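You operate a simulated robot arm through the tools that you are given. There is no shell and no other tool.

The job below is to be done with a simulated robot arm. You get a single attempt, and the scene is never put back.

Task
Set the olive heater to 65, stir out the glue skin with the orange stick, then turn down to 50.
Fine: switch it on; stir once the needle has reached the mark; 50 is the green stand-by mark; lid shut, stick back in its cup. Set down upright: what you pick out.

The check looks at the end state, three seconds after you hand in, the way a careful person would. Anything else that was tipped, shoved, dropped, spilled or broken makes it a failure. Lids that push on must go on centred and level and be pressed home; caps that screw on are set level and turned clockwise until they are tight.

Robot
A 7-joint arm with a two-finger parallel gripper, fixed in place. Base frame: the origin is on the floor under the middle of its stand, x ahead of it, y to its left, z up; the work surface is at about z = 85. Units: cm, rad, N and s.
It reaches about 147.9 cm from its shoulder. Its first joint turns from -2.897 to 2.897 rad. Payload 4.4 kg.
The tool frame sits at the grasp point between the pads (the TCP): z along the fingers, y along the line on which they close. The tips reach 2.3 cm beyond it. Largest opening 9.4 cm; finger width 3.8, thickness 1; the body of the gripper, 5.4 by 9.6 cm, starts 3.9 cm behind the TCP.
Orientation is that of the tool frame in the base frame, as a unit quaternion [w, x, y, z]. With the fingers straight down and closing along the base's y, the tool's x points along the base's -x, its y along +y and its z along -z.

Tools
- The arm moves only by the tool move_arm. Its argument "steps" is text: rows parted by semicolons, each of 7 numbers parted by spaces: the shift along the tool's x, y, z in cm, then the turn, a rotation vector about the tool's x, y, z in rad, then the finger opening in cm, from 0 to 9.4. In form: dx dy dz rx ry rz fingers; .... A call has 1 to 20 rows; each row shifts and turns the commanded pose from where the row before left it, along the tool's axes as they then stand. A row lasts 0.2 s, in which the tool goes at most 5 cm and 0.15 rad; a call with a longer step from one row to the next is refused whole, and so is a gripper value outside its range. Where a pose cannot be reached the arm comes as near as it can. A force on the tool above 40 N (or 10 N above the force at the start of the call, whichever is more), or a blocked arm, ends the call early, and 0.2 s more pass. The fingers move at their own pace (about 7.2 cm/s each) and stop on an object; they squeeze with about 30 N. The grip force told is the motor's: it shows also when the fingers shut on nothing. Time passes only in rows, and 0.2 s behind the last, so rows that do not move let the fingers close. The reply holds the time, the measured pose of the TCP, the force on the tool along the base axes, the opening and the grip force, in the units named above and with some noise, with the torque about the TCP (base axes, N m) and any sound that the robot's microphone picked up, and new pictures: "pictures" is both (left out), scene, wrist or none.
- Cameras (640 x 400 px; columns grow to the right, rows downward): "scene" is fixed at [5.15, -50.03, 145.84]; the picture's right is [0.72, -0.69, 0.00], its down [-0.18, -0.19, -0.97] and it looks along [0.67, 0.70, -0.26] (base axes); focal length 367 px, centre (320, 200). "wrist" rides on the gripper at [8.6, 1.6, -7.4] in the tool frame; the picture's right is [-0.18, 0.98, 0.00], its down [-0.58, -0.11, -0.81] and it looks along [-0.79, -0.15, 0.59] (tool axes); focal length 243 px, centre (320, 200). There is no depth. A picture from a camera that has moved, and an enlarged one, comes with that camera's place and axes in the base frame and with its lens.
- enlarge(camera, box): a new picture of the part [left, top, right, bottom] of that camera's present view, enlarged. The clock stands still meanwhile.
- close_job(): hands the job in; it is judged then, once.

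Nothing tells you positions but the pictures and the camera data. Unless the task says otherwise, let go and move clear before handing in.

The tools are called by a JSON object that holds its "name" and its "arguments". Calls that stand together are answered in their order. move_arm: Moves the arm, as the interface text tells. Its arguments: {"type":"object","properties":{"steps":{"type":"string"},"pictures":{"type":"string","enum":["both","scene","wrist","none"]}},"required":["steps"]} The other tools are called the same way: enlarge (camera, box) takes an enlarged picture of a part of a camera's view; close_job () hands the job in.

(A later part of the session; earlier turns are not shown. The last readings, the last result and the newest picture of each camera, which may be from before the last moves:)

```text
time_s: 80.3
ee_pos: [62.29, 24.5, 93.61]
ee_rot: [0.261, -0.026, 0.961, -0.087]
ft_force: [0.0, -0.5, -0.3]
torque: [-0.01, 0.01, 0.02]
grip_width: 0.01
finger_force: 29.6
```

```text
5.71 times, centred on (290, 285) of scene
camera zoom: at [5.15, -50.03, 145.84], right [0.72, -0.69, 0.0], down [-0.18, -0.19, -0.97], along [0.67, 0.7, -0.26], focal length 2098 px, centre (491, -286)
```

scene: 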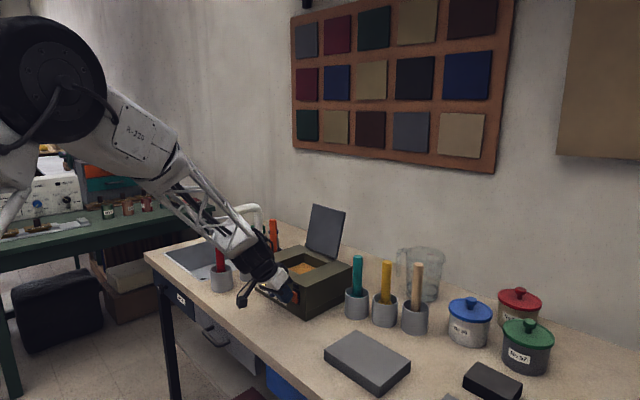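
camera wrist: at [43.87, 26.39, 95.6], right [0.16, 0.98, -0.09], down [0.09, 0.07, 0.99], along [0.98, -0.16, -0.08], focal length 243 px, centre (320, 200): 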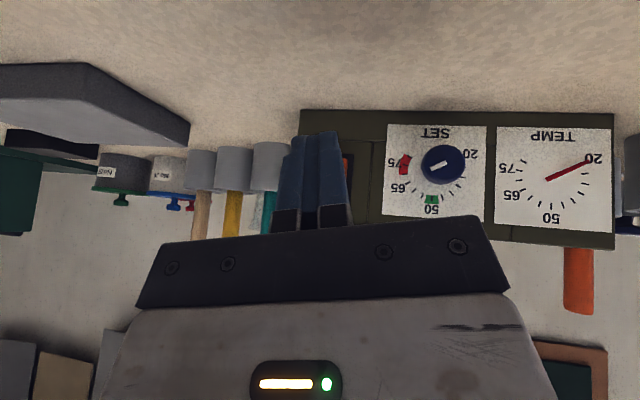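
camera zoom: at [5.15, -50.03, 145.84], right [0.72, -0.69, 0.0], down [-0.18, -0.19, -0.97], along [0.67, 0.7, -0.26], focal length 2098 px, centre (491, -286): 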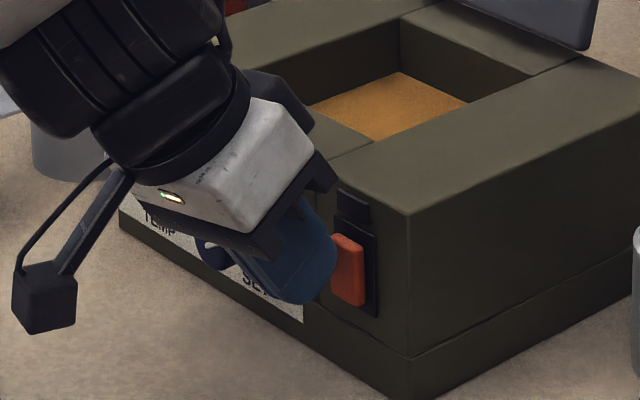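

{"name": "move_arm", "arguments": {"steps": "-0.1724 0 0.1016 0 0 0 0; -0.1724 0 0.1016 0 0 0 0; -0.1724 0 0.1016 0 0 0 0; 0 0 0 0 0 0 0", "pictures": "scene"}}

{"name": "enlarge", "arguments": {"camera": "scene", "box": [250, 250, 330, 320]}}

```text
time_s: 80.9
ee_pos: [62.34, 24.59, 93.47]
ee_rot: [0.261, -0.026, 0.961, -0.088]
ft_force: [-17.6, -0.3, 9.4]
torque: [-0.14, -0.1, 0.05]
grip_width: 0.0
finger_force: 30.0
stopped in row 3: the force on the tool passed its limit at 51 N (the readings are from after the stop); the commanded pose is now the measured one
```

scene: 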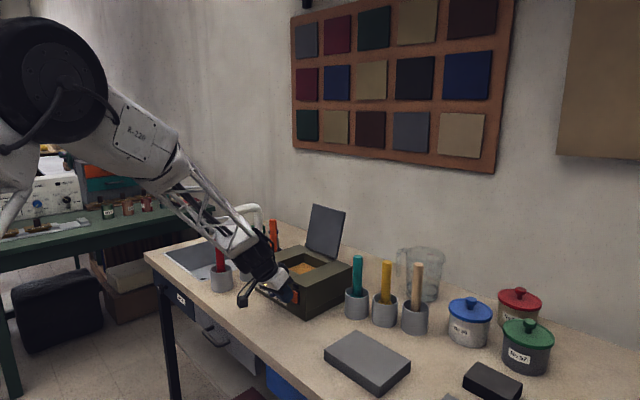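

```text
5.71 times, centred on (290, 285) of scene
camera zoom: at [5.15, -50.03, 145.84], right [0.72, -0.69, 0.0], down [-0.18, -0.19, -0.97], along [0.67, 0.7, -0.26], focal length 2098 px, centre (491, -286)
```

zoom: 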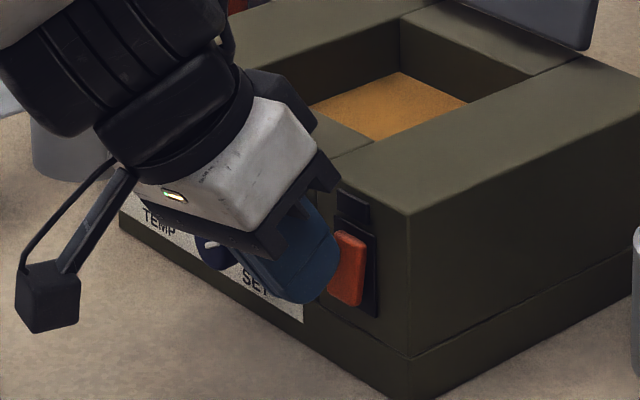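

The rocker's top seems to have gone in. I'll back off to check it and the lamp.

{"name": "move_arm", "arguments": {"steps": "0.862 0 -0.508 0 0 0 0; 1.724 0 -1.016 0 0 0 0; 1.724 0 -1.016 0 0 0 0; 1.724 0 -1.016 0 0 0 0; 0 0 0 0 0 0 0", "pictures": "both"}}

{"name": "enlarge", "arguments": {"camera": "scene", "box": [250, 258, 314, 312]}}

{"name": "enlarge", "arguments": {"camera": "wrist", "box": [320, 100, 620, 260]}}

```text
time_s: 82.1
ee_pos: [55.21, 24.58, 93.43]
ee_rot: [0.261, -0.025, 0.961, -0.089]
ft_force: [0.2, -0.1, 0.6]
torque: [0.0, -0.02, 0.0]
grip_width: 0.03
finger_force: 29.9
camera wrist: at [43.99, 26.5, 95.28], right [0.16, 0.98, -0.09], down [0.09, 0.07, 0.99], along [0.98, -0.16, -0.08], focal length 243 px, centre (320, 200)
```

scene: 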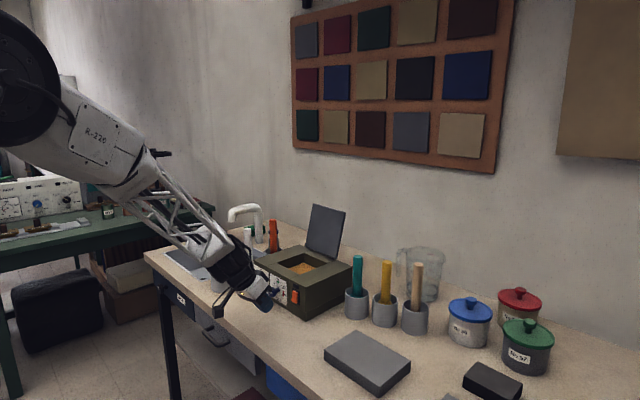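
wrist: 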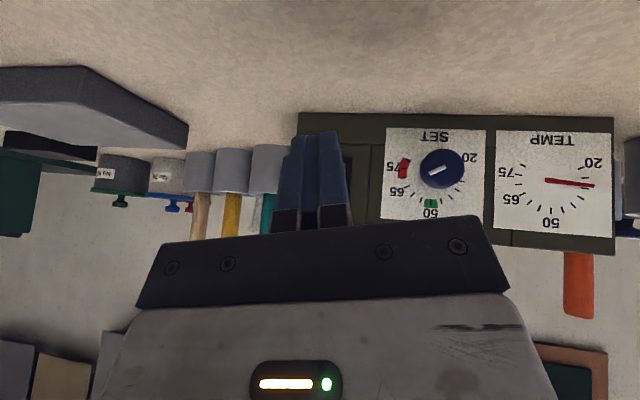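

```text
7.41 times, centred on (282, 285) of scene
camera zoom: at [5.15, -50.03, 145.84], right [0.72, -0.69, 0.0], down [-0.18, -0.19, -0.97], along [0.67, 0.7, -0.26], focal length 2719 px, centre (602, -430)
```

zoom: 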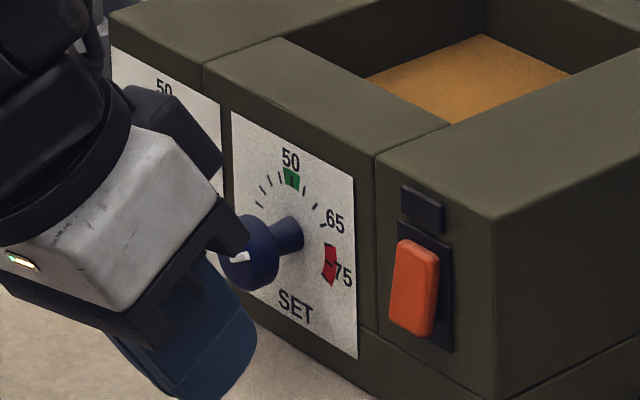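

```text
2.13 times, centred on (470, 180) of wrist
camera zoom: at [43.99, 26.5, 95.28], right [0.16, 0.98, -0.09], down [0.09, 0.07, 0.99], along [0.98, -0.16, -0.08], focal length 518 px, centre (0, 243)
```

zoom: 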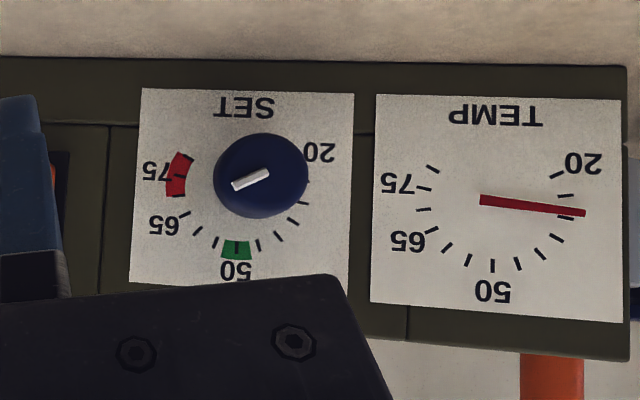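

The switch is on: the TEMP needle has already climbed to about 27 and SET still reads 65. While it heats, I'll rise, straighten the tool, and go look at the orange stick.

{"name": "move_arm", "arguments": {"steps": "-1.99 -0.72 -3.39 0 0 0 6; -1.99 -0.72 -3.39 0 0 0 6; -1.99 -0.72 -3.39 0 0 0 6; -1.99 -0.72 -3.39 0 0 0 6; -1.99 -0.72 -3.39 0 0 0 6; -1.99 -0.72 -3.39 0 0 0 6; 0 0 0 -0.0783 0 0.046 6; 0 0 0 -0.0783 0 0.046 6; 0 0 0 0 0.1325 0 6; 0 0 0 0 0.1325 0 6; 0 0 0 0 0.1325 0 6; 0 0 0 0 0.1325 0 6; 0 0 0 0 0 0 6", "pictures": "scene"}}

{"name": "enlarge", "arguments": {"camera": "scene", "box": [250, 258, 314, 312]}}

```text
time_s: 84.9
ee_pos: [55.4, 24.58, 117.51]
ee_rot: [0.0, -0.003, 1.0, -0.001]
ft_force: [-0.5, 1.5, 0.6]
torque: [0.02, 0.0, 0.0]
grip_width: 6.02
finger_force: 0.0
```

scene: 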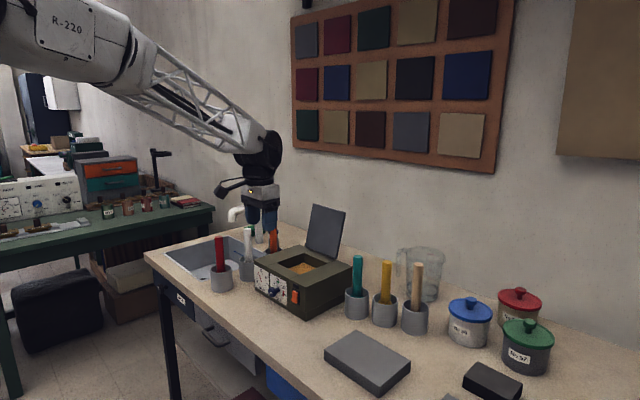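

```text
7.41 times, centred on (282, 285) of scene
camera zoom: at [5.15, -50.03, 145.84], right [0.72, -0.69, 0.0], down [-0.18, -0.19, -0.97], along [0.67, 0.7, -0.26], focal length 2719 px, centre (602, -430)
```

zoom: 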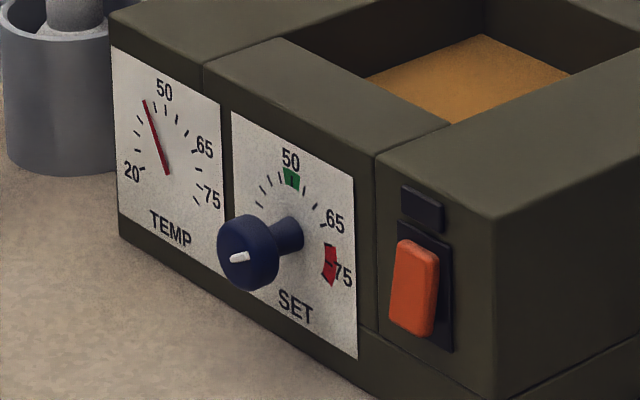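

{"name": "move_arm", "arguments": {"steps": "-2.08 3.93 0 0 0 0 6; -2.08 3.93 0 0 0 0 6; -2.08 3.93 0 0 0 0 6; -2.08 3.93 0 0 0 0 6; -2.08 3.93 0 0 0 0 6; -2.08 3.93 0 0 0 0 6; -2.08 3.93 0 0 0 0 6; -2.08 3.93 0 0 0 0 6; 0 0 0 0 0 0 6", "pictures": "both"}}

{"name": "enlarge", "arguments": {"camera": "wrist", "box": [250, 40, 450, 220]}}

{"name": "enlarge", "arguments": {"camera": "scene", "box": [220, 200, 340, 310]}}

```text
time_s: 86.9
ee_pos: [71.9, 56.22, 117.44]
ee_rot: [0.0, -0.002, 1.0, -0.001]
ft_force: [1.0, 0.2, -0.4]
torque: [0.03, 0.0, -0.05]
grip_width: 5.97
finger_force: 0.0
camera wrist: at [63.19, 57.67, 124.97], right [0.18, 0.98, 0.0], down [0.58, -0.11, 0.81], along [0.79, -0.15, -0.59], focal length 243 px, centre (320, 200)
```

scene: 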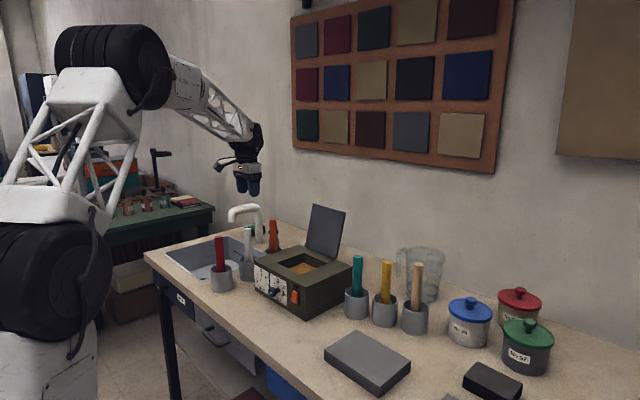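
wrist: 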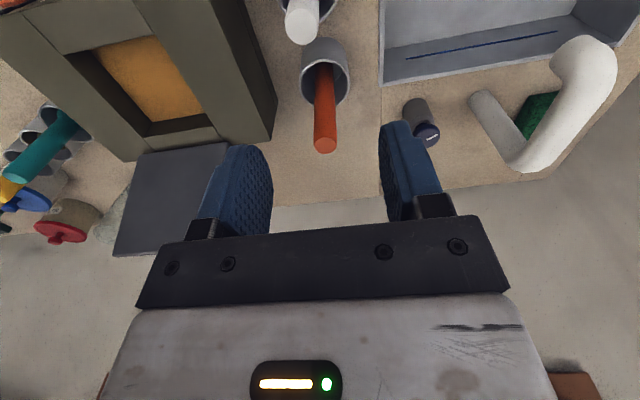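

```text
2.22 times, centred on (350, 130) of wrist
camera zoom: at [63.19, 57.67, 124.97], right [0.18, 0.98, 0.0], down [0.58, -0.11, 0.81], along [0.79, -0.15, -0.59], focal length 539 px, centre (253, 356)
```

zoom: 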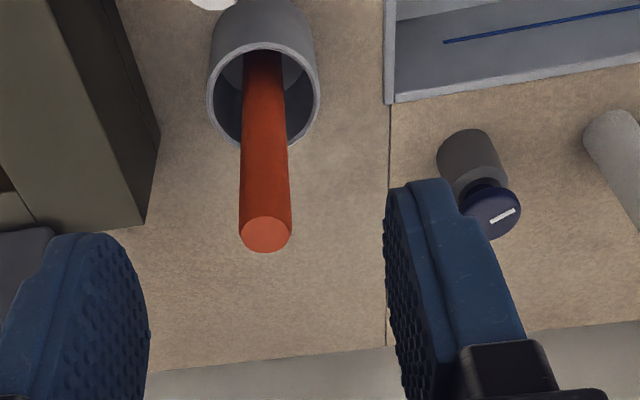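

```text
3.64 times, centred on (280, 255) of scene
camera zoom: at [5.15, -50.03, 145.84], right [0.72, -0.69, 0.0], down [-0.18, -0.19, -0.97], along [0.67, 0.7, -0.26], focal length 1335 px, centre (466, 0)
```

zoom: 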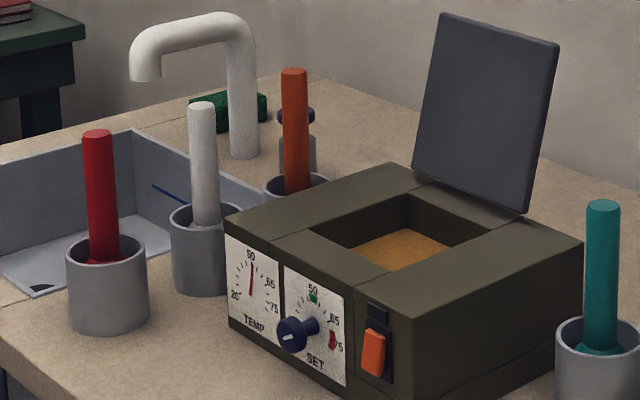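

The orange stick's top is at (81.5, 54.8, 103.7), leaning slightly in a cup at about (80.6, 55). The needle is near 52 and climbing. I'll move above the stick with the fingers open and check alignment.

{"name": "move_arm", "arguments": {"steps": "-3.1 -0.46 0 0 0 0 6; -3.1 -0.46 0 0 0 0 6; -3.1 -0.45 0 0 0 0 6; 0 0 3 0 0 0 6; 0 0 3 0 0 0 6; 0 0 3 0 0 0 6; 0 0 0 0 0 0 6", "pictures": "both"}}

{"name": "enlarge", "arguments": {"camera": "wrist", "box": [200, 20, 460, 220]}}

{"name": "enlarge", "arguments": {"camera": "scene", "box": [220, 180, 340, 310]}}

```text
time_s: 88.5
ee_pos: [81.22, 54.72, 108.34]
ee_rot: [0.0, -0.001, 1.0, -0.001]
ft_force: [-0.5, -0.4, 0.6]
torque: [0.03, -0.01, 0.01]
grip_width: 5.99
finger_force: 0.0
camera wrist: at [72.5, 56.26, 115.86], right [0.18, 0.98, 0.0], down [0.58, -0.11, 0.81], along [0.79, -0.15, -0.59], focal length 243 px, centre (320, 200)
```

scene: 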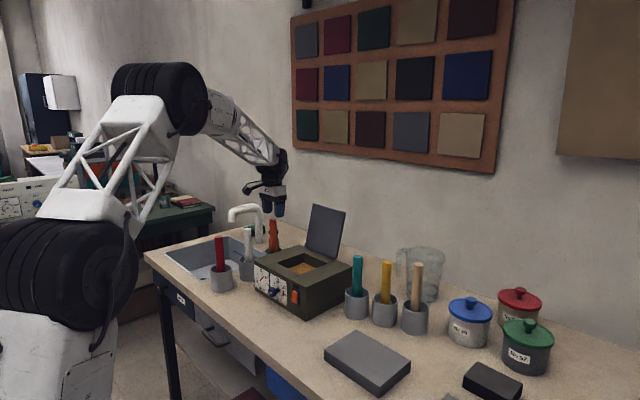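
wrist: 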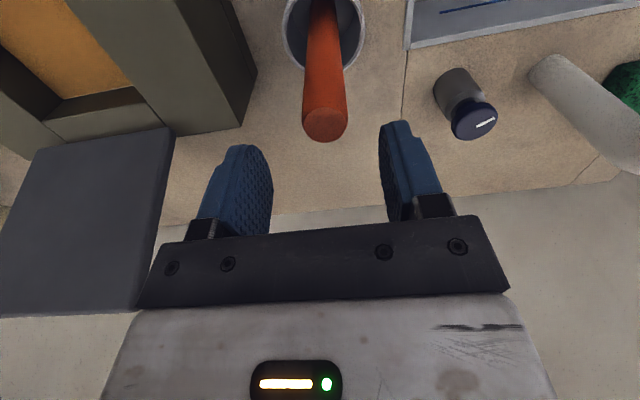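

```text
2.00 times, centred on (330, 120) of wrist
camera zoom: at [72.5, 56.26, 115.86], right [0.18, 0.98, 0.0], down [0.58, -0.11, 0.81], along [0.79, -0.15, -0.59], focal length 485 px, centre (300, 360)
```

zoom: 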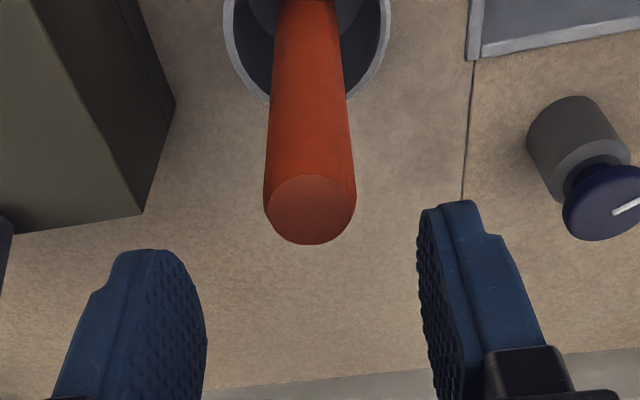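

```text
3.08 times, centred on (280, 245) of scene
camera zoom: at [5.15, -50.03, 145.84], right [0.72, -0.69, 0.0], down [-0.18, -0.19, -0.97], along [0.67, 0.7, -0.26], focal length 1130 px, centre (443, 62)
```

zoom: 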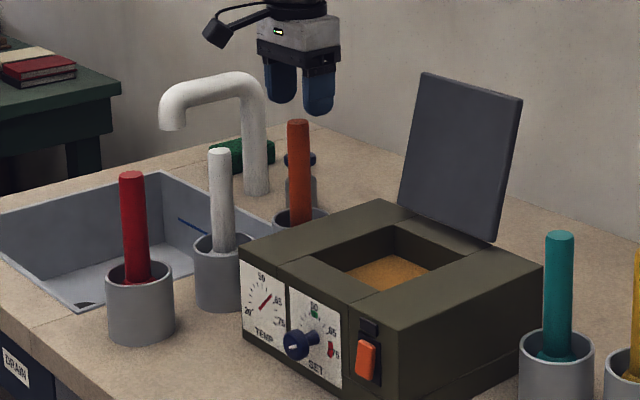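

Alignment is good. Stick diameter is about 2.7 and the needle is about 60. Lowering around the stick, then closing.

{"name": "move_arm", "arguments": {"steps": "0.05 0.15 2.0 0 0 0 6; 0 0 2.0 0 0 0 6; 0 0 2.0 0 0 0 6; 0 0 1.7 0 0 0 6; 0 0 0 0 0 0 6", "pictures": "none"}}

{"name": "move_arm", "arguments": {"steps": "0 0 0 0 0 0 1; 0 0 0 0 0 0 1; 0 0 0 0 0 0 1; 0 0 0 0 0 0 1", "pictures": "both"}}

{"name": "enlarge", "arguments": {"camera": "scene", "box": [220, 180, 340, 310]}}

```text
time_s: 89.7
ee_pos: [81.11, 54.91, 100.7]
ee_rot: [0.001, -0.001, 1.0, -0.001]
ft_force: [0.7, 0.8, 0.8]
torque: [0.01, -0.03, -0.01]
grip_width: 6.0
finger_force: 0.1
```

```text
time_s: 90.7
ee_pos: [81.14, 54.8, 100.75]
ee_rot: [0.0, -0.002, 1.0, -0.001]
ft_force: [-0.3, 0.6, 1.8]
torque: [-0.06, -0.02, 0.03]
grip_width: 2.59
finger_force: 29.8
camera wrist: at [72.45, 56.39, 108.29], right [0.18, 0.98, 0.0], down [0.58, -0.11, 0.81], along [0.79, -0.15, -0.59], focal length 243 px, centre (320, 200)
```

scene: 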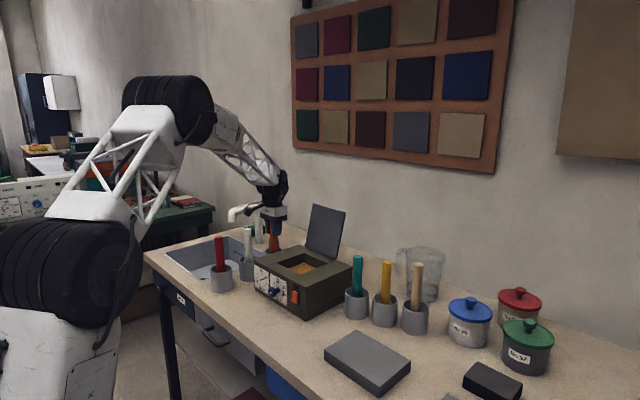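
wrist: 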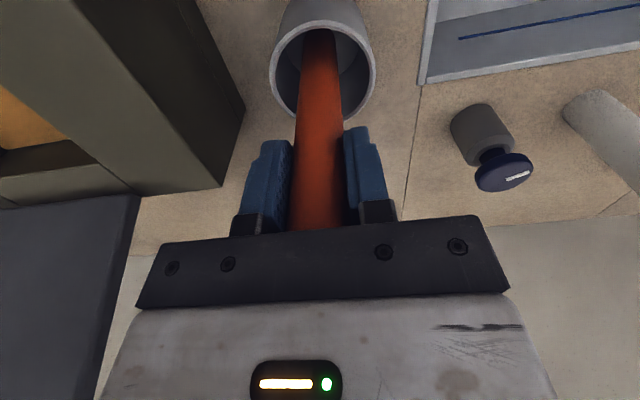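

```text
3.08 times, centred on (280, 245) of scene
camera zoom: at [5.15, -50.03, 145.84], right [0.72, -0.69, 0.0], down [-0.18, -0.19, -0.97], along [0.67, 0.7, -0.26], focal length 1130 px, centre (443, 62)
```

zoom: 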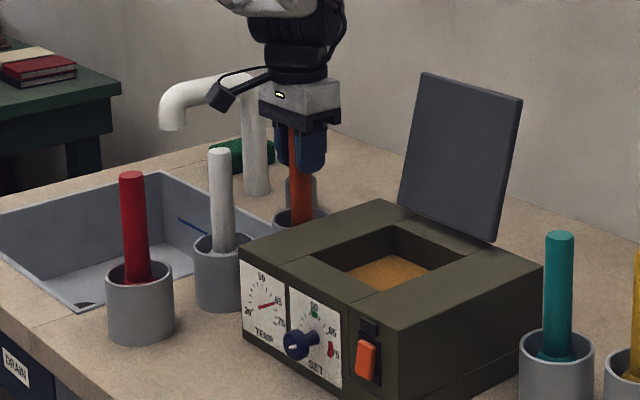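

Gripped at 2.59 cm, and the needle is close to 65. Lifting the stick straight out.

{"name": "move_arm", "arguments": {"steps": "0 0 -1.5 0 0 0 1; 0 0 -2.5 0 0 0 1; 0 0 -3.5 0 0 0 1; 0 0 -3.5 0 0 0 1; 0 0 -3.5 0 0 0 1; 0 0 -3 0 0 0 1; 0 0 0 0 0 0 1", "pictures": "both"}}

{"name": "enlarge", "arguments": {"camera": "scene", "box": [220, 150, 360, 310]}}

{"name": "enlarge", "arguments": {"camera": "scene", "box": [250, 258, 314, 312]}}

```text
time_s: 92.3
ee_pos: [81.18, 54.92, 118.19]
ee_rot: [0.0, -0.001, 1.0, -0.001]
ft_force: [0.0, 0.1, -0.7]
torque: [-0.01, 0.02, 0.01]
grip_width: 2.58
finger_force: 30.4
camera wrist: at [72.47, 56.49, 125.83], right [0.18, 0.98, 0.0], down [0.58, -0.11, 0.81], along [0.79, -0.15, -0.59], focal length 243 px, centre (320, 200)
```

scene: 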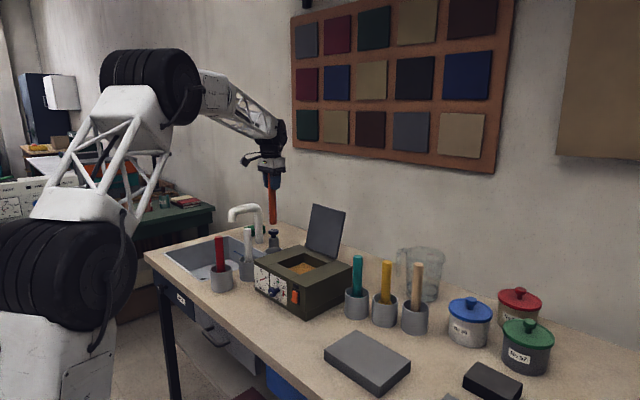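
wrist: 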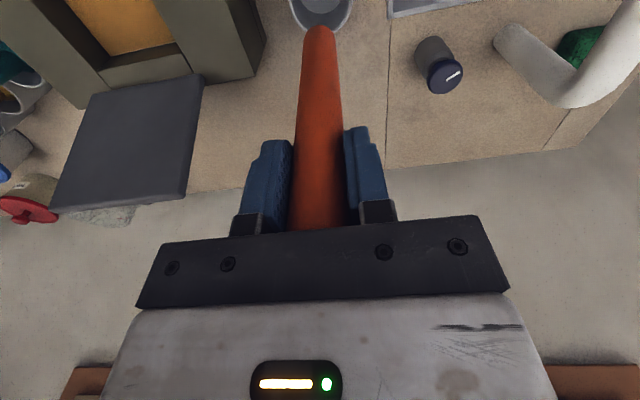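

```text
2.50 times, centred on (290, 230) of scene
camera zoom: at [5.15, -50.03, 145.84], right [0.72, -0.69, 0.0], down [-0.18, -0.19, -0.97], along [0.67, 0.7, -0.26], focal length 918 px, centre (395, 125)
```

zoom: 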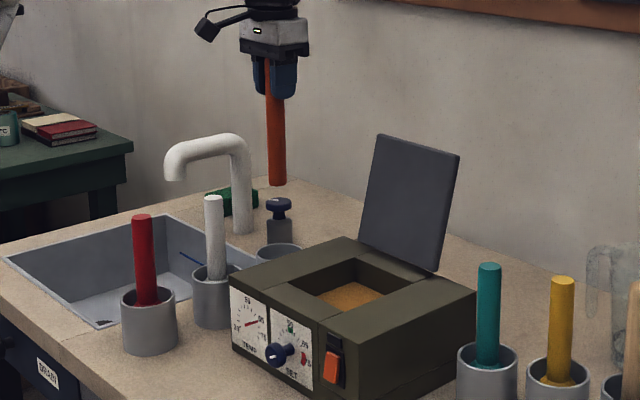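

```text
7.41 times, centred on (282, 285) of scene
camera zoom: at [5.15, -50.03, 145.84], right [0.72, -0.69, 0.0], down [-0.18, -0.19, -0.97], along [0.67, 0.7, -0.26], focal length 2719 px, centre (602, -430)
```

zoom: 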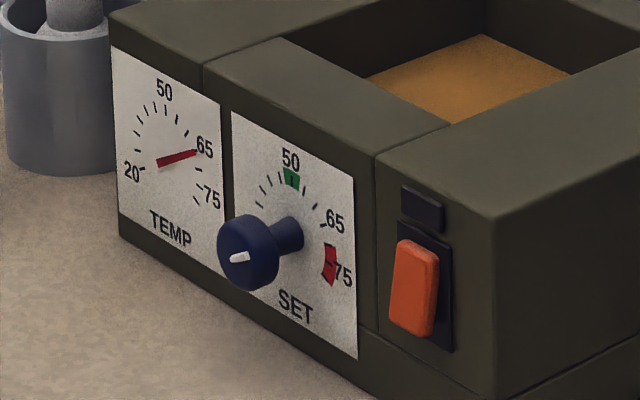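

The needle is exactly on 65. I carry the stick over the pot, about (76, 33), with its lower end well above the rim.

{"name": "move_arm", "arguments": {"steps": "0.816 -3.0 0 0 0 0 1; 0.816 -4.6 0 0 0 0 1; 0.816 -4.9 0 0 0 0 1; 0.816 -4.9 0 0 0 0 1; 0.816 -4.7 0 0 0 0 1; 0 0 0 0 0 0 1; 0 0 0 0 0 0 1", "pictures": "both"}}

{"name": "enlarge", "arguments": {"camera": "scene", "box": [220, 170, 360, 320]}}

{"name": "enlarge", "arguments": {"camera": "wrist", "box": [220, 0, 440, 160]}}

```text
time_s: 93.9
ee_pos: [77.12, 32.69, 118.41]
ee_rot: [0.0, -0.001, 1.0, -0.001]
ft_force: [0.2, -0.4, -0.7]
torque: [0.01, -0.01, 0.0]
grip_width: 2.6
finger_force: 29.5
camera wrist: at [68.43, 34.26, 125.88], right [0.18, 0.98, 0.0], down [0.58, -0.11, 0.81], along [0.79, -0.15, -0.59], focal length 243 px, centre (320, 200)
```

scene: 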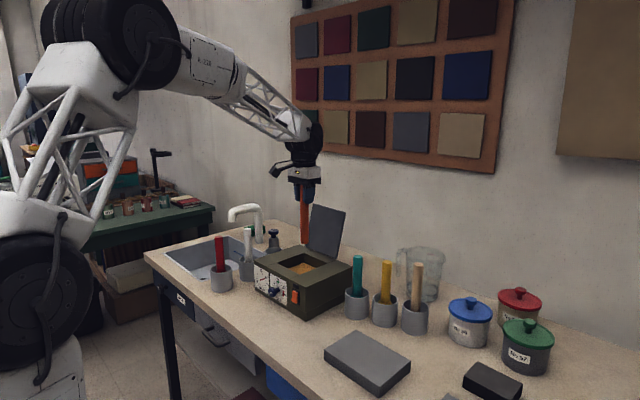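
wrist: 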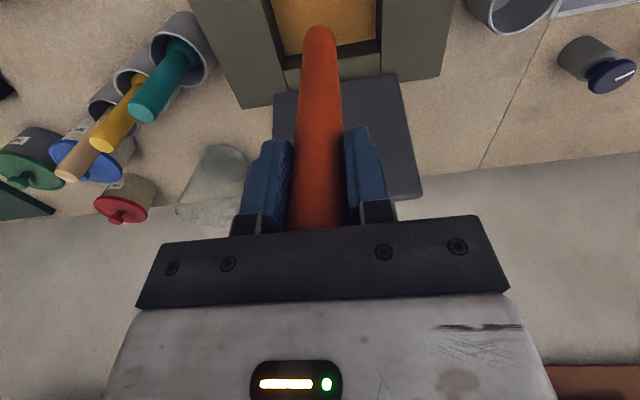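

```text
2.67 times, centred on (290, 245) of scene
camera zoom: at [5.15, -50.03, 145.84], right [0.72, -0.69, 0.0], down [-0.18, -0.19, -0.97], along [0.67, 0.7, -0.26], focal length 979 px, centre (400, 80)
```

zoom: 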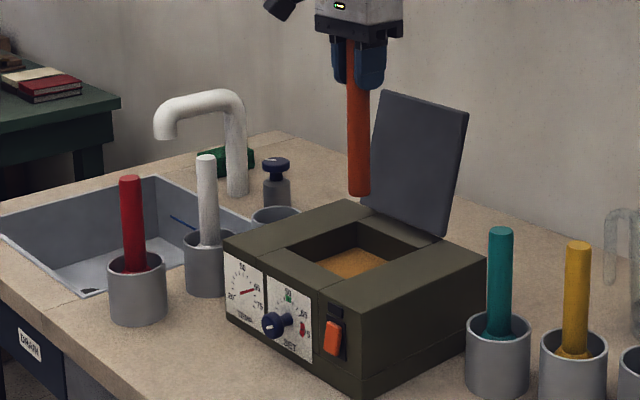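

```text
2.50 times, centred on (330, 80) of wrist
camera zoom: at [68.43, 34.26, 125.88], right [0.18, 0.98, 0.0], down [0.58, -0.11, 0.81], along [0.79, -0.15, -0.59], focal length 606 px, centre (295, 500)
```

zoom: 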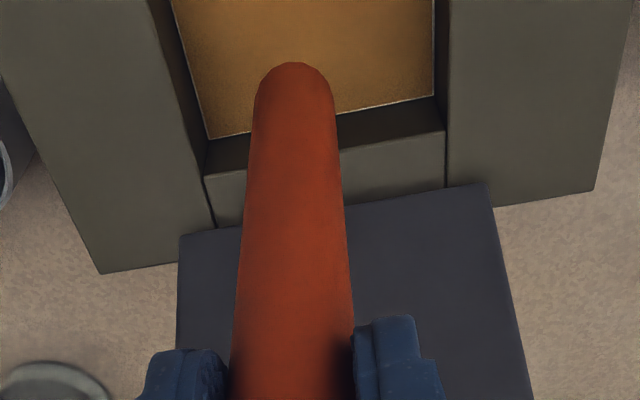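

The stick hangs over the pot centre. The opening spans y 27.3–38.6 and x up to 81.7, with the glue surface at z≈92. I lower the stick tip to about 1.3 cm under the surface.

{"name": "move_arm", "arguments": {"steps": "0 0.1 3 0 0 0 1; 0 0 3 0 0 0 1; 0 0 3 0 0 0 1; 0 0 1.5 0 0 0 1; 0 0 1 0 0 0 1; 0 0 0.5 0 0 0 1; 0 0 0 0 0 0 1", "pictures": "both"}}

{"name": "enlarge", "arguments": {"camera": "scene", "box": [240, 200, 360, 320]}}

{"name": "enlarge", "arguments": {"camera": "wrist", "box": [220, 0, 440, 160]}}

```text
time_s: 95.5
ee_pos: [77.13, 32.87, 106.24]
ee_rot: [0.0, -0.001, 1.0, -0.001]
ft_force: [-0.3, 0.3, 0.0]
torque: [0.0, -0.01, 0.0]
grip_width: 2.58
finger_force: 30.0
camera wrist: at [68.45, 34.47, 113.78], right [0.18, 0.98, 0.0], down [0.58, -0.11, 0.81], along [0.79, -0.15, -0.59], focal length 243 px, centre (320, 200)
```

scene: 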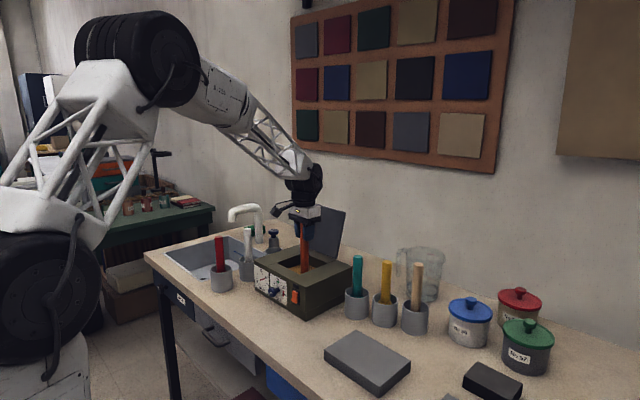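
wrist: 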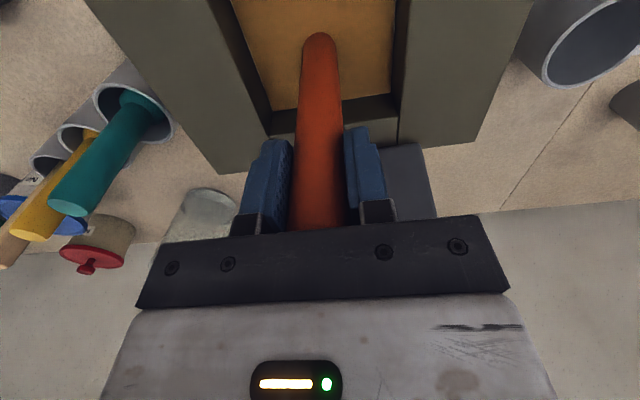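

```text
3.33 times, centred on (300, 260) of scene
camera zoom: at [5.15, -50.03, 145.84], right [0.72, -0.69, 0.0], down [-0.18, -0.19, -0.97], along [0.67, 0.7, -0.26], focal length 1224 px, centre (387, 0)
```

zoom: 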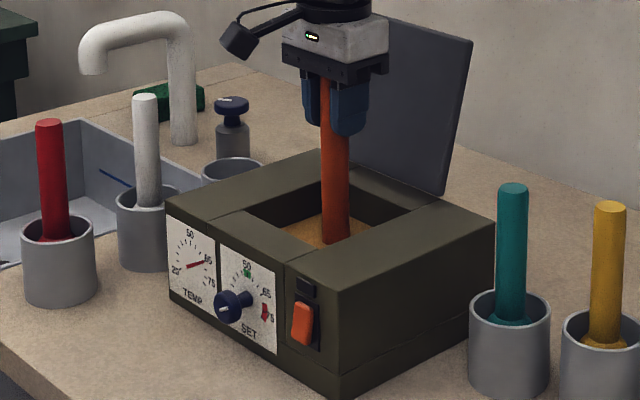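

```text
2.50 times, centred on (330, 80) of wrist
camera zoom: at [68.45, 34.47, 113.78], right [0.18, 0.98, 0.0], down [0.58, -0.11, 0.81], along [0.79, -0.15, -0.59], focal length 606 px, centre (295, 500)
```

zoom: 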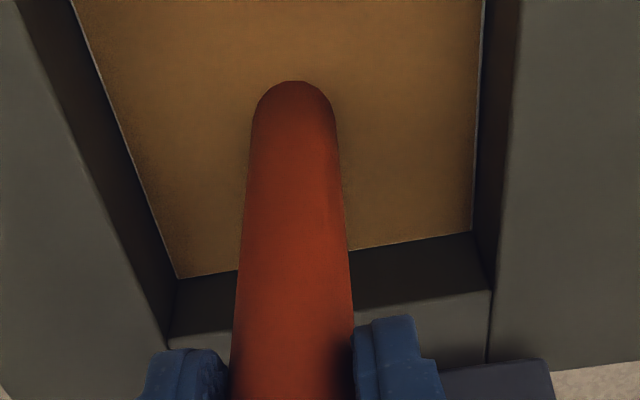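

{"name": "move_arm", "arguments": {"steps": "0 0 0.5 0 0 0 1; 0 0 0.5 0 0 0 1; 0 0 0 0 0 0 1", "pictures": "wrist"}}

{"name": "enlarge", "arguments": {"camera": "wrist", "box": [220, 0, 440, 160]}}

```text
time_s: 96.3
ee_pos: [77.15, 33.07, 105.47]
ee_rot: [0.002, -0.002, 1.0, 0.001]
ft_force: [1.6, -3.6, 26.1]
torque: [-0.52, -0.07, 0.01]
grip_width: 2.65
finger_force: 30.5
camera wrist: at [68.43, 34.46, 112.94], right [0.18, 0.98, 0.0], down [0.58, -0.11, 0.81], along [0.79, -0.15, -0.59], focal length 243 px, centre (320, 200)
```

wrist: 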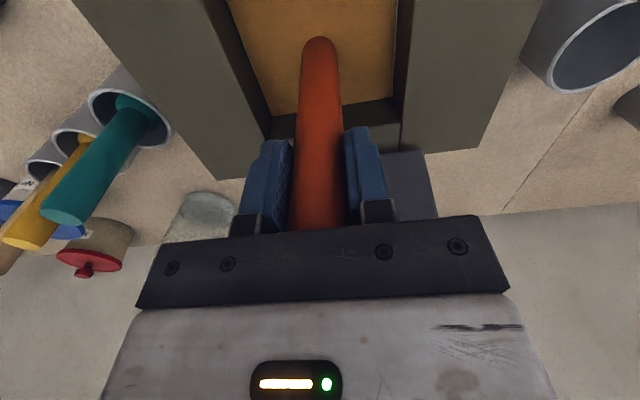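

```text
2.50 times, centred on (330, 80) of wrist
camera zoom: at [68.43, 34.46, 112.94], right [0.18, 0.98, 0.0], down [0.58, -0.11, 0.81], along [0.79, -0.15, -0.59], focal length 606 px, centre (295, 500)
```

zoom: 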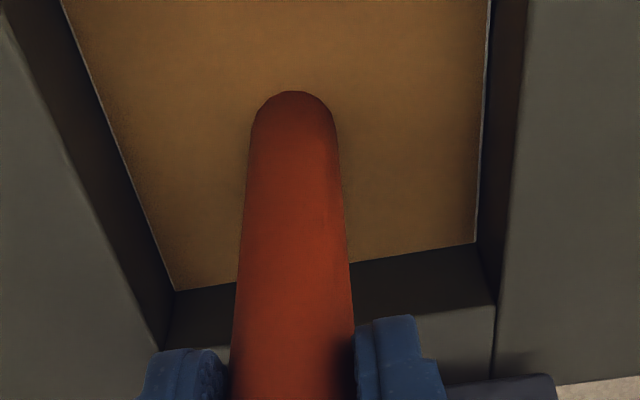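

The tip touches the pot floor at 26 N. I'll lift 0.6 cm and start stirring in circles of 3 cm radius.

{"name": "move_arm", "arguments": {"steps": "0 -0.1 -0.4 0 0 0 1; 0 0 -0.4 0 0 0 1; -1 0 0 0 0 0 1; -1 0 0 0 0 0 1; -1 0 0 0 0 0 1; 0 0 0 0 0 0 1", "pictures": "wrist"}}

{"name": "enlarge", "arguments": {"camera": "wrist", "box": [220, 0, 440, 160]}}

```text
time_s: 97.7
ee_pos: [80.18, 32.73, 106.11]
ee_rot: [0.0, -0.002, 1.0, -0.001]
ft_force: [-0.8, -0.2, -0.6]
torque: [0.01, 0.01, -0.05]
grip_width: 2.57
finger_force: 30.1
camera wrist: at [71.44, 34.37, 113.59], right [0.18, 0.98, 0.0], down [0.58, -0.11, 0.81], along [0.79, -0.15, -0.59], focal length 243 px, centre (320, 200)
```

wrist: 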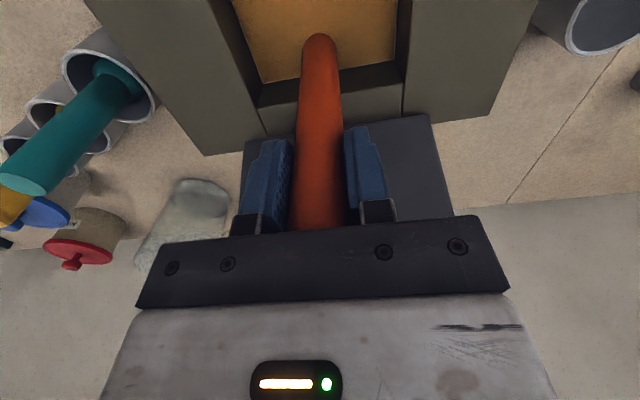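

```text
2.50 times, centred on (330, 80) of wrist
camera zoom: at [71.44, 34.37, 113.59], right [0.18, 0.98, 0.0], down [0.58, -0.11, 0.81], along [0.79, -0.15, -0.59], focal length 606 px, centre (295, 500)
```

zoom: 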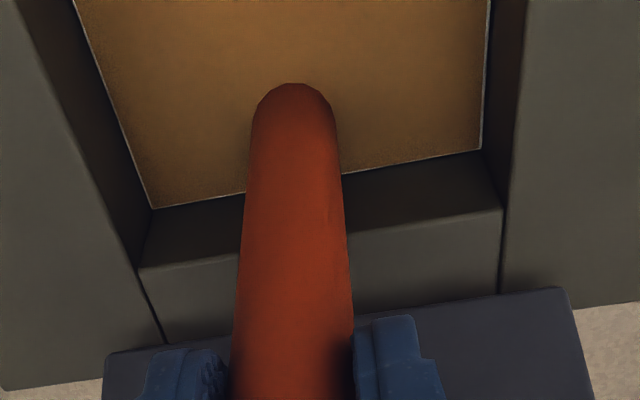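

{"name": "move_arm", "arguments": {"steps": "0.402 1.5 0 0 0 0 1; 1.098 1.098 0 0 0 0 1; 1.5 0.402 0 0 0 0 1; 1.5 -0.402 0 0 0 0 1; 1.098 -1.098 0 0 0 0 1; 0.402 -1.5 0 0 0 0 1; -0.402 -1.5 0 0 0 0 1; -1.098 -1.098 0 0 0 0 1; -1.5 -0.402 0 0 0 0 1; -1.5 0.402 0 0 0 0 1; -1.098 1.098 0 0 0 0 1; -0.402 1.5 0 0 0 0 1; 0 0 0 0 0 0 1", "pictures": "both"}}

{"name": "enlarge", "arguments": {"camera": "wrist", "box": [220, 0, 440, 160]}}

{"name": "enlarge", "arguments": {"camera": "scene", "box": [240, 200, 360, 320]}}

```text
time_s: 100.5
ee_pos: [80.26, 32.89, 106.04]
ee_rot: [0.001, -0.001, 1.0, -0.001]
ft_force: [0.0, 0.9, -0.1]
torque: [-0.01, 0.0, -0.04]
grip_width: 2.59
finger_force: 29.8
camera wrist: at [71.47, 34.38, 113.57], right [0.18, 0.98, 0.0], down [0.58, -0.11, 0.81], along [0.79, -0.15, -0.59], focal length 243 px, centre (320, 200)
```

scene: 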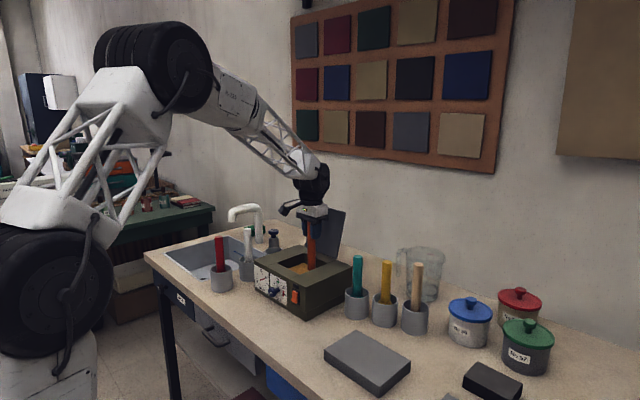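
wrist: 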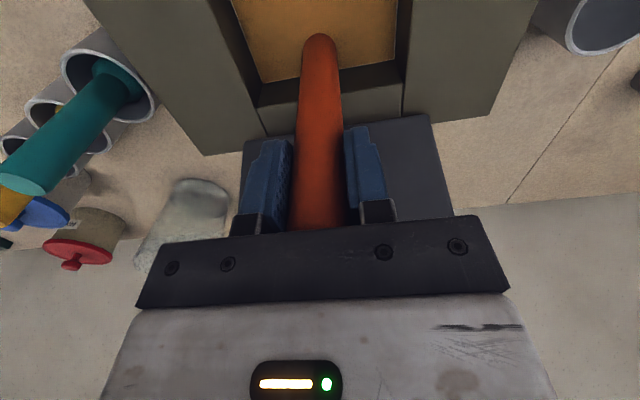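

```text
2.50 times, centred on (330, 80) of wrist
camera zoom: at [71.47, 34.38, 113.57], right [0.18, 0.98, 0.0], down [0.58, -0.11, 0.81], along [0.79, -0.15, -0.59], focal length 606 px, centre (295, 500)
```

zoom: 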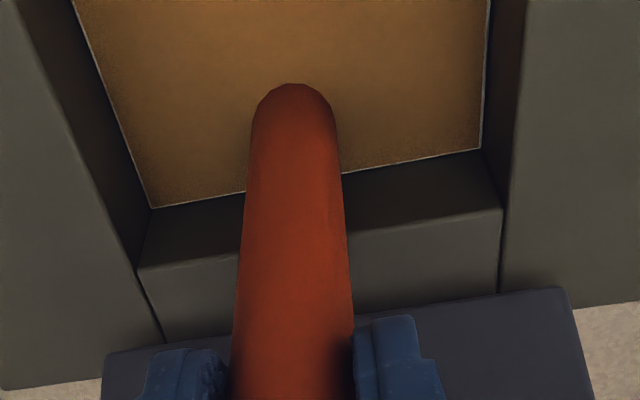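

```text
3.33 times, centred on (300, 260) of scene
camera zoom: at [5.15, -50.03, 145.84], right [0.72, -0.69, 0.0], down [-0.18, -0.19, -0.97], along [0.67, 0.7, -0.26], focal length 1224 px, centre (387, 0)
```

zoom: 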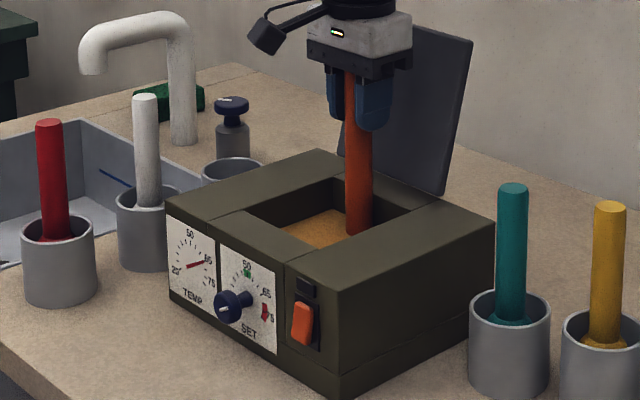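

No visible change in the skin yet. The stick is vertical and about 1.4 cm deep, so the stirring centre should be x≈75.9. I'll shift there and keep stirring.

{"name": "move_arm", "arguments": {"steps": "1.2 0 0 0 0 0 1; 0.402 1.5 0 0 0 0 1; 1.098 1.098 0 0 0 0 1; 1.5 0.402 0 0 0 0 1; 1.5 -0.402 0 0 0 0 1; 1.098 -1.098 0 0 0 0 1; 0.402 -1.5 0 0 0 0 1; -0.402 -1.5 0 0 0 0 1; -1.098 -1.098 0 0 0 0 1; -1.5 -0.402 0 0 0 0 1; -1.5 0.402 0 0 0 0 1; -1.098 1.098 0 0 0 0 1; -0.402 1.5 0 0 0 0 1; 0.402 1.5 0 0 0 0 1; 1.098 1.098 0 0 0 0 1; 1.5 0.402 0 0 0 0 1; 1.5 -0.402 0 0 0 0 1; 1.098 -1.098 0 0 0 0 1; 0.402 -1.5 0 0 0 0 1", "pictures": "both"}}

{"name": "enlarge", "arguments": {"camera": "wrist", "box": [220, 0, 440, 160]}}

{"name": "enlarge", "arguments": {"camera": "scene", "box": [240, 200, 360, 320]}}

```text
time_s: 104.5
ee_pos: [72.93, 32.74, 106.02]
ee_rot: [0.0, -0.001, 1.0, -0.001]
ft_force: [0.2, -0.6, -0.6]
torque: [0.01, 0.01, 0.02]
grip_width: 2.62
finger_force: 29.8
camera wrist: at [64.22, 34.33, 113.57], right [0.18, 0.98, 0.0], down [0.58, -0.11, 0.81], along [0.79, -0.15, -0.59], focal length 243 px, centre (320, 200)
```

scene: 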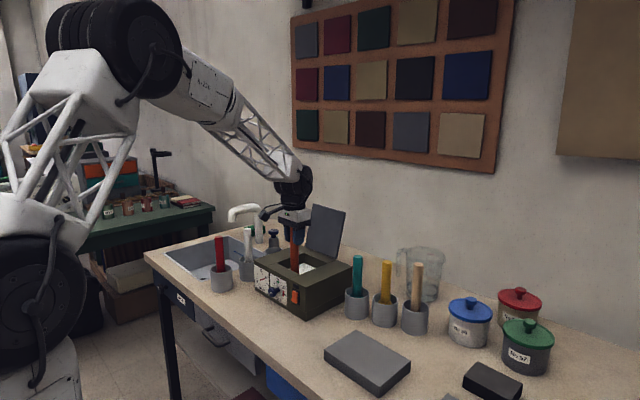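
wrist: 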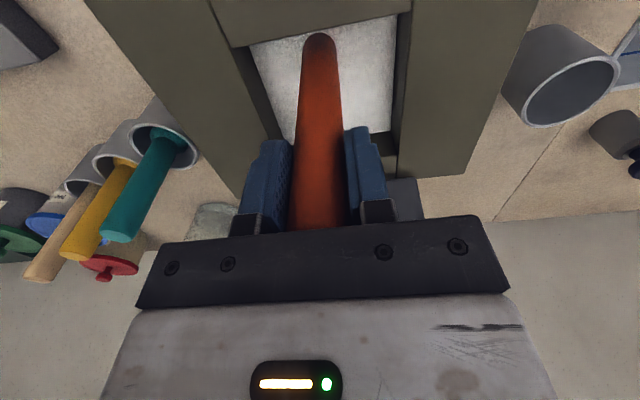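

```text
2.50 times, centred on (330, 80) of wrist
camera zoom: at [64.22, 34.33, 113.57], right [0.18, 0.98, 0.0], down [0.58, -0.11, 0.81], along [0.79, -0.15, -0.59], focal length 606 px, centre (295, 500)
```

zoom: 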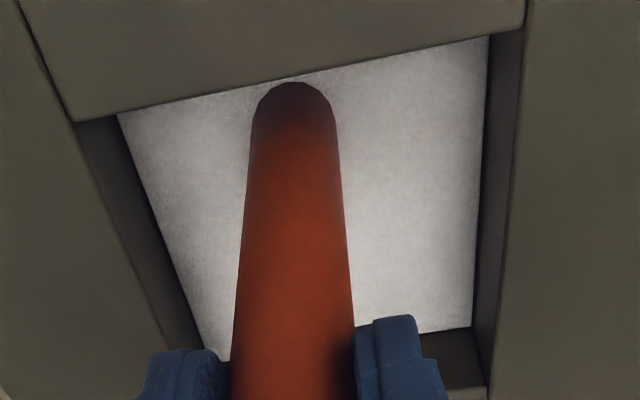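

```text
3.33 times, centred on (300, 260) of scene
camera zoom: at [5.15, -50.03, 145.84], right [0.72, -0.69, 0.0], down [-0.18, -0.19, -0.97], along [0.67, 0.7, -0.26], focal length 1224 px, centre (387, 0)
```

zoom: 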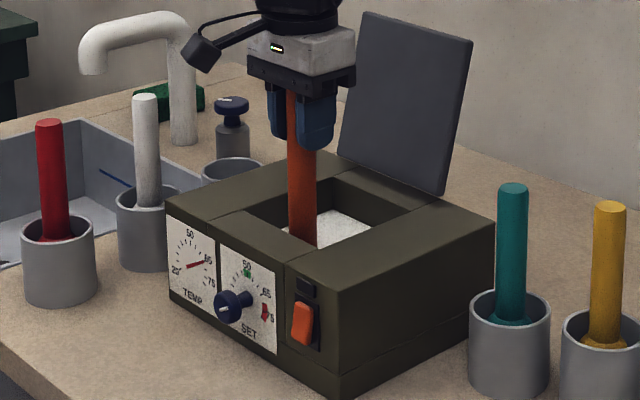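

The skin is gone: the glue surface is now clean and white. I lift the stick out and bring it back over its cup.

{"name": "move_arm", "arguments": {"steps": "-1.5 0.1 0 0 0 0 1; -1.5 0.05 0 0 0 0 1; 0 0 -2 0 0 0 1; 0 0 -3.5 0 0 0 1; 0 0 -3.5 0 0 0 1; 0 0 -3.2 0 0 0 1; 0 0 0 0 0 0 1; -0.9 4.0 0 0 0 0 1; -0.9 4.5 0 0 0 0 1; -1.1 4.6 0 0 0 0 1; -1.1 4.6 0 0 0 0 1; -1.2 4.2 0 0 0 0 1; 0 0 0 0 0 0 1; 0 0 0 0 0 0 1", "pictures": "both"}}

{"name": "enlarge", "arguments": {"camera": "scene", "box": [220, 150, 360, 310]}}

{"name": "enlarge", "arguments": {"camera": "wrist", "box": [220, 0, 440, 160]}}

```text
time_s: 107.5
ee_pos: [81.04, 54.87, 118.24]
ee_rot: [0.001, -0.002, 1.0, -0.001]
ft_force: [-0.7, 0.1, -1.5]
torque: [-0.01, -0.02, -0.02]
grip_width: 2.65
finger_force: 30.0
camera wrist: at [72.31, 56.45, 125.77], right [0.18, 0.98, 0.0], down [0.58, -0.11, 0.81], along [0.79, -0.15, -0.59], focal length 243 px, centre (320, 200)
```

scene: 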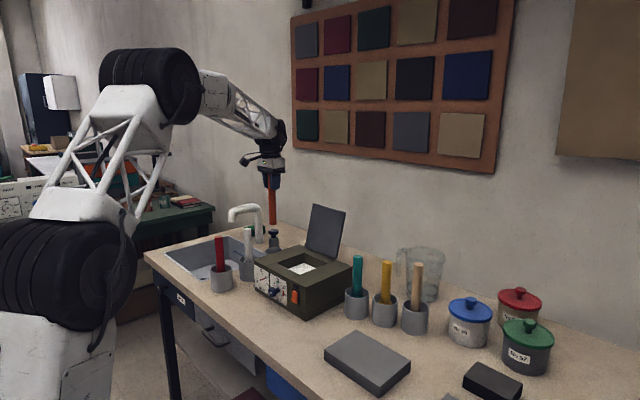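
wrist: 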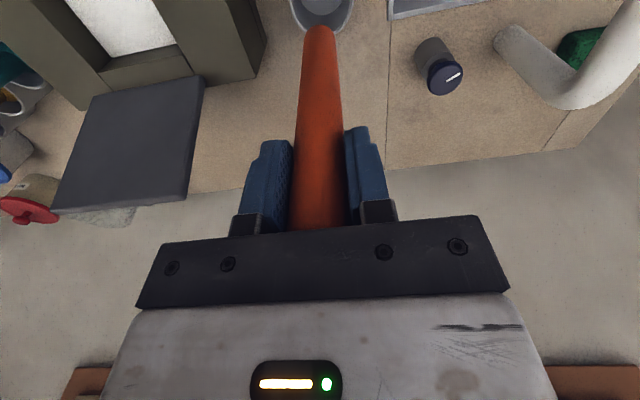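

```text
2.50 times, centred on (290, 230) of scene
camera zoom: at [5.15, -50.03, 145.84], right [0.72, -0.69, 0.0], down [-0.18, -0.19, -0.97], along [0.67, 0.7, -0.26], focal length 918 px, centre (395, 125)
```

zoom: 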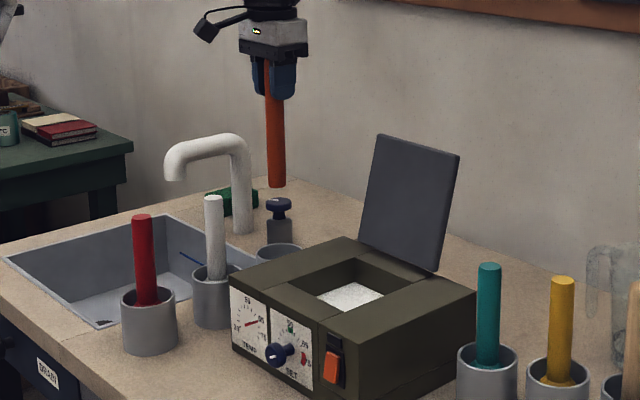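

```text
2.50 times, centred on (330, 80) of wrist
camera zoom: at [72.31, 56.45, 125.77], right [0.18, 0.98, 0.0], down [0.58, -0.11, 0.81], along [0.79, -0.15, -0.59], focal length 606 px, centre (295, 500)
```

zoom: 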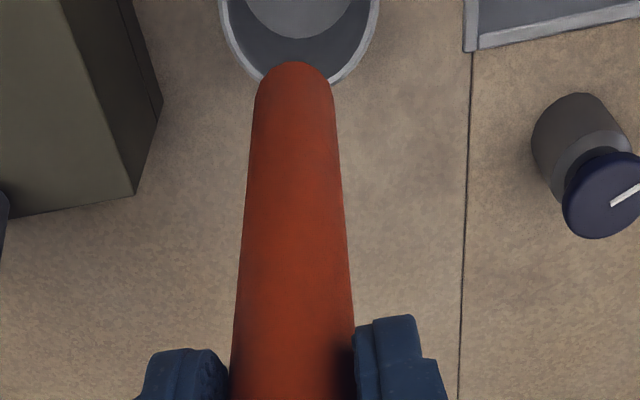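

{"name": "move_arm", "arguments": {"steps": "0.12 0.1 2 0 0 0 1; 0 0 3 0 0 0 1; 0 0 3 0 0 0 1; 0 0 2.5 0 0 0 1; 0 0 2 0 0 0 1; 0 0 1.5 0 0 0 1; 0 0 0 0 0 0 1", "pictures": "both"}}

{"name": "enlarge", "arguments": {"camera": "wrist", "box": [220, 0, 440, 160]}}

```text
time_s: 109.1
ee_pos: [80.97, 54.91, 104.15]
ee_rot: [0.0, -0.002, 1.0, 0.0]
ft_force: [0.4, 0.3, -1.0]
torque: [0.04, 0.01, 0.0]
grip_width: 2.67
finger_force: 30.3
camera wrist: at [72.24, 56.51, 111.77], right [0.18, 0.98, 0.0], down [0.58, -0.11, 0.81], along [0.79, -0.15, -0.59], focal length 243 px, centre (320, 200)
```

scene: 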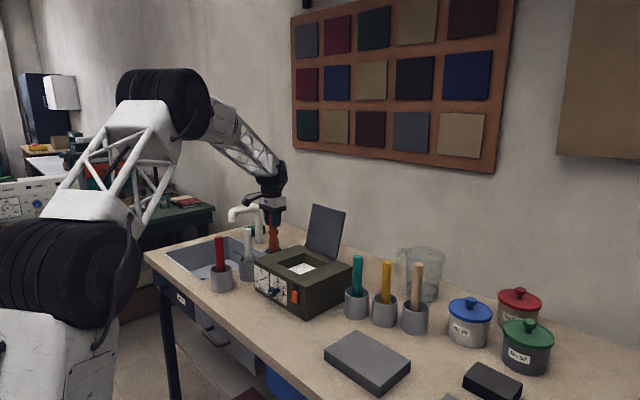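
wrist: 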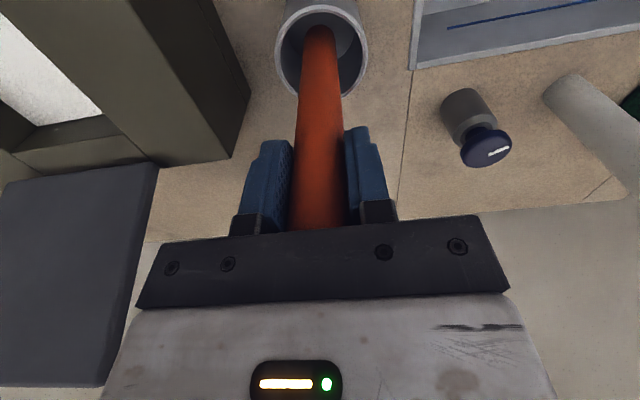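

```text
2.50 times, centred on (330, 80) of wrist
camera zoom: at [72.24, 56.51, 111.77], right [0.18, 0.98, 0.0], down [0.58, -0.11, 0.81], along [0.79, -0.15, -0.59], focal length 606 px, centre (295, 500)
```

zoom: 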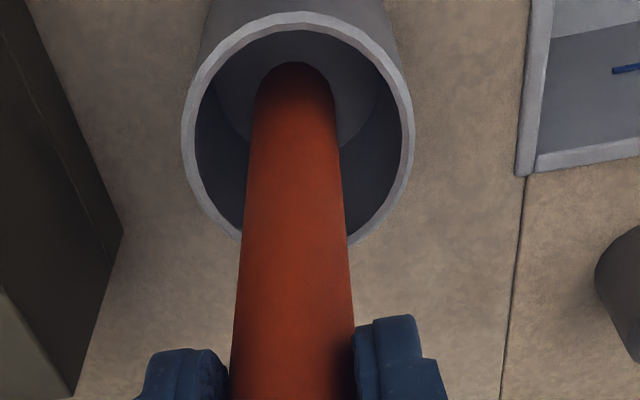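

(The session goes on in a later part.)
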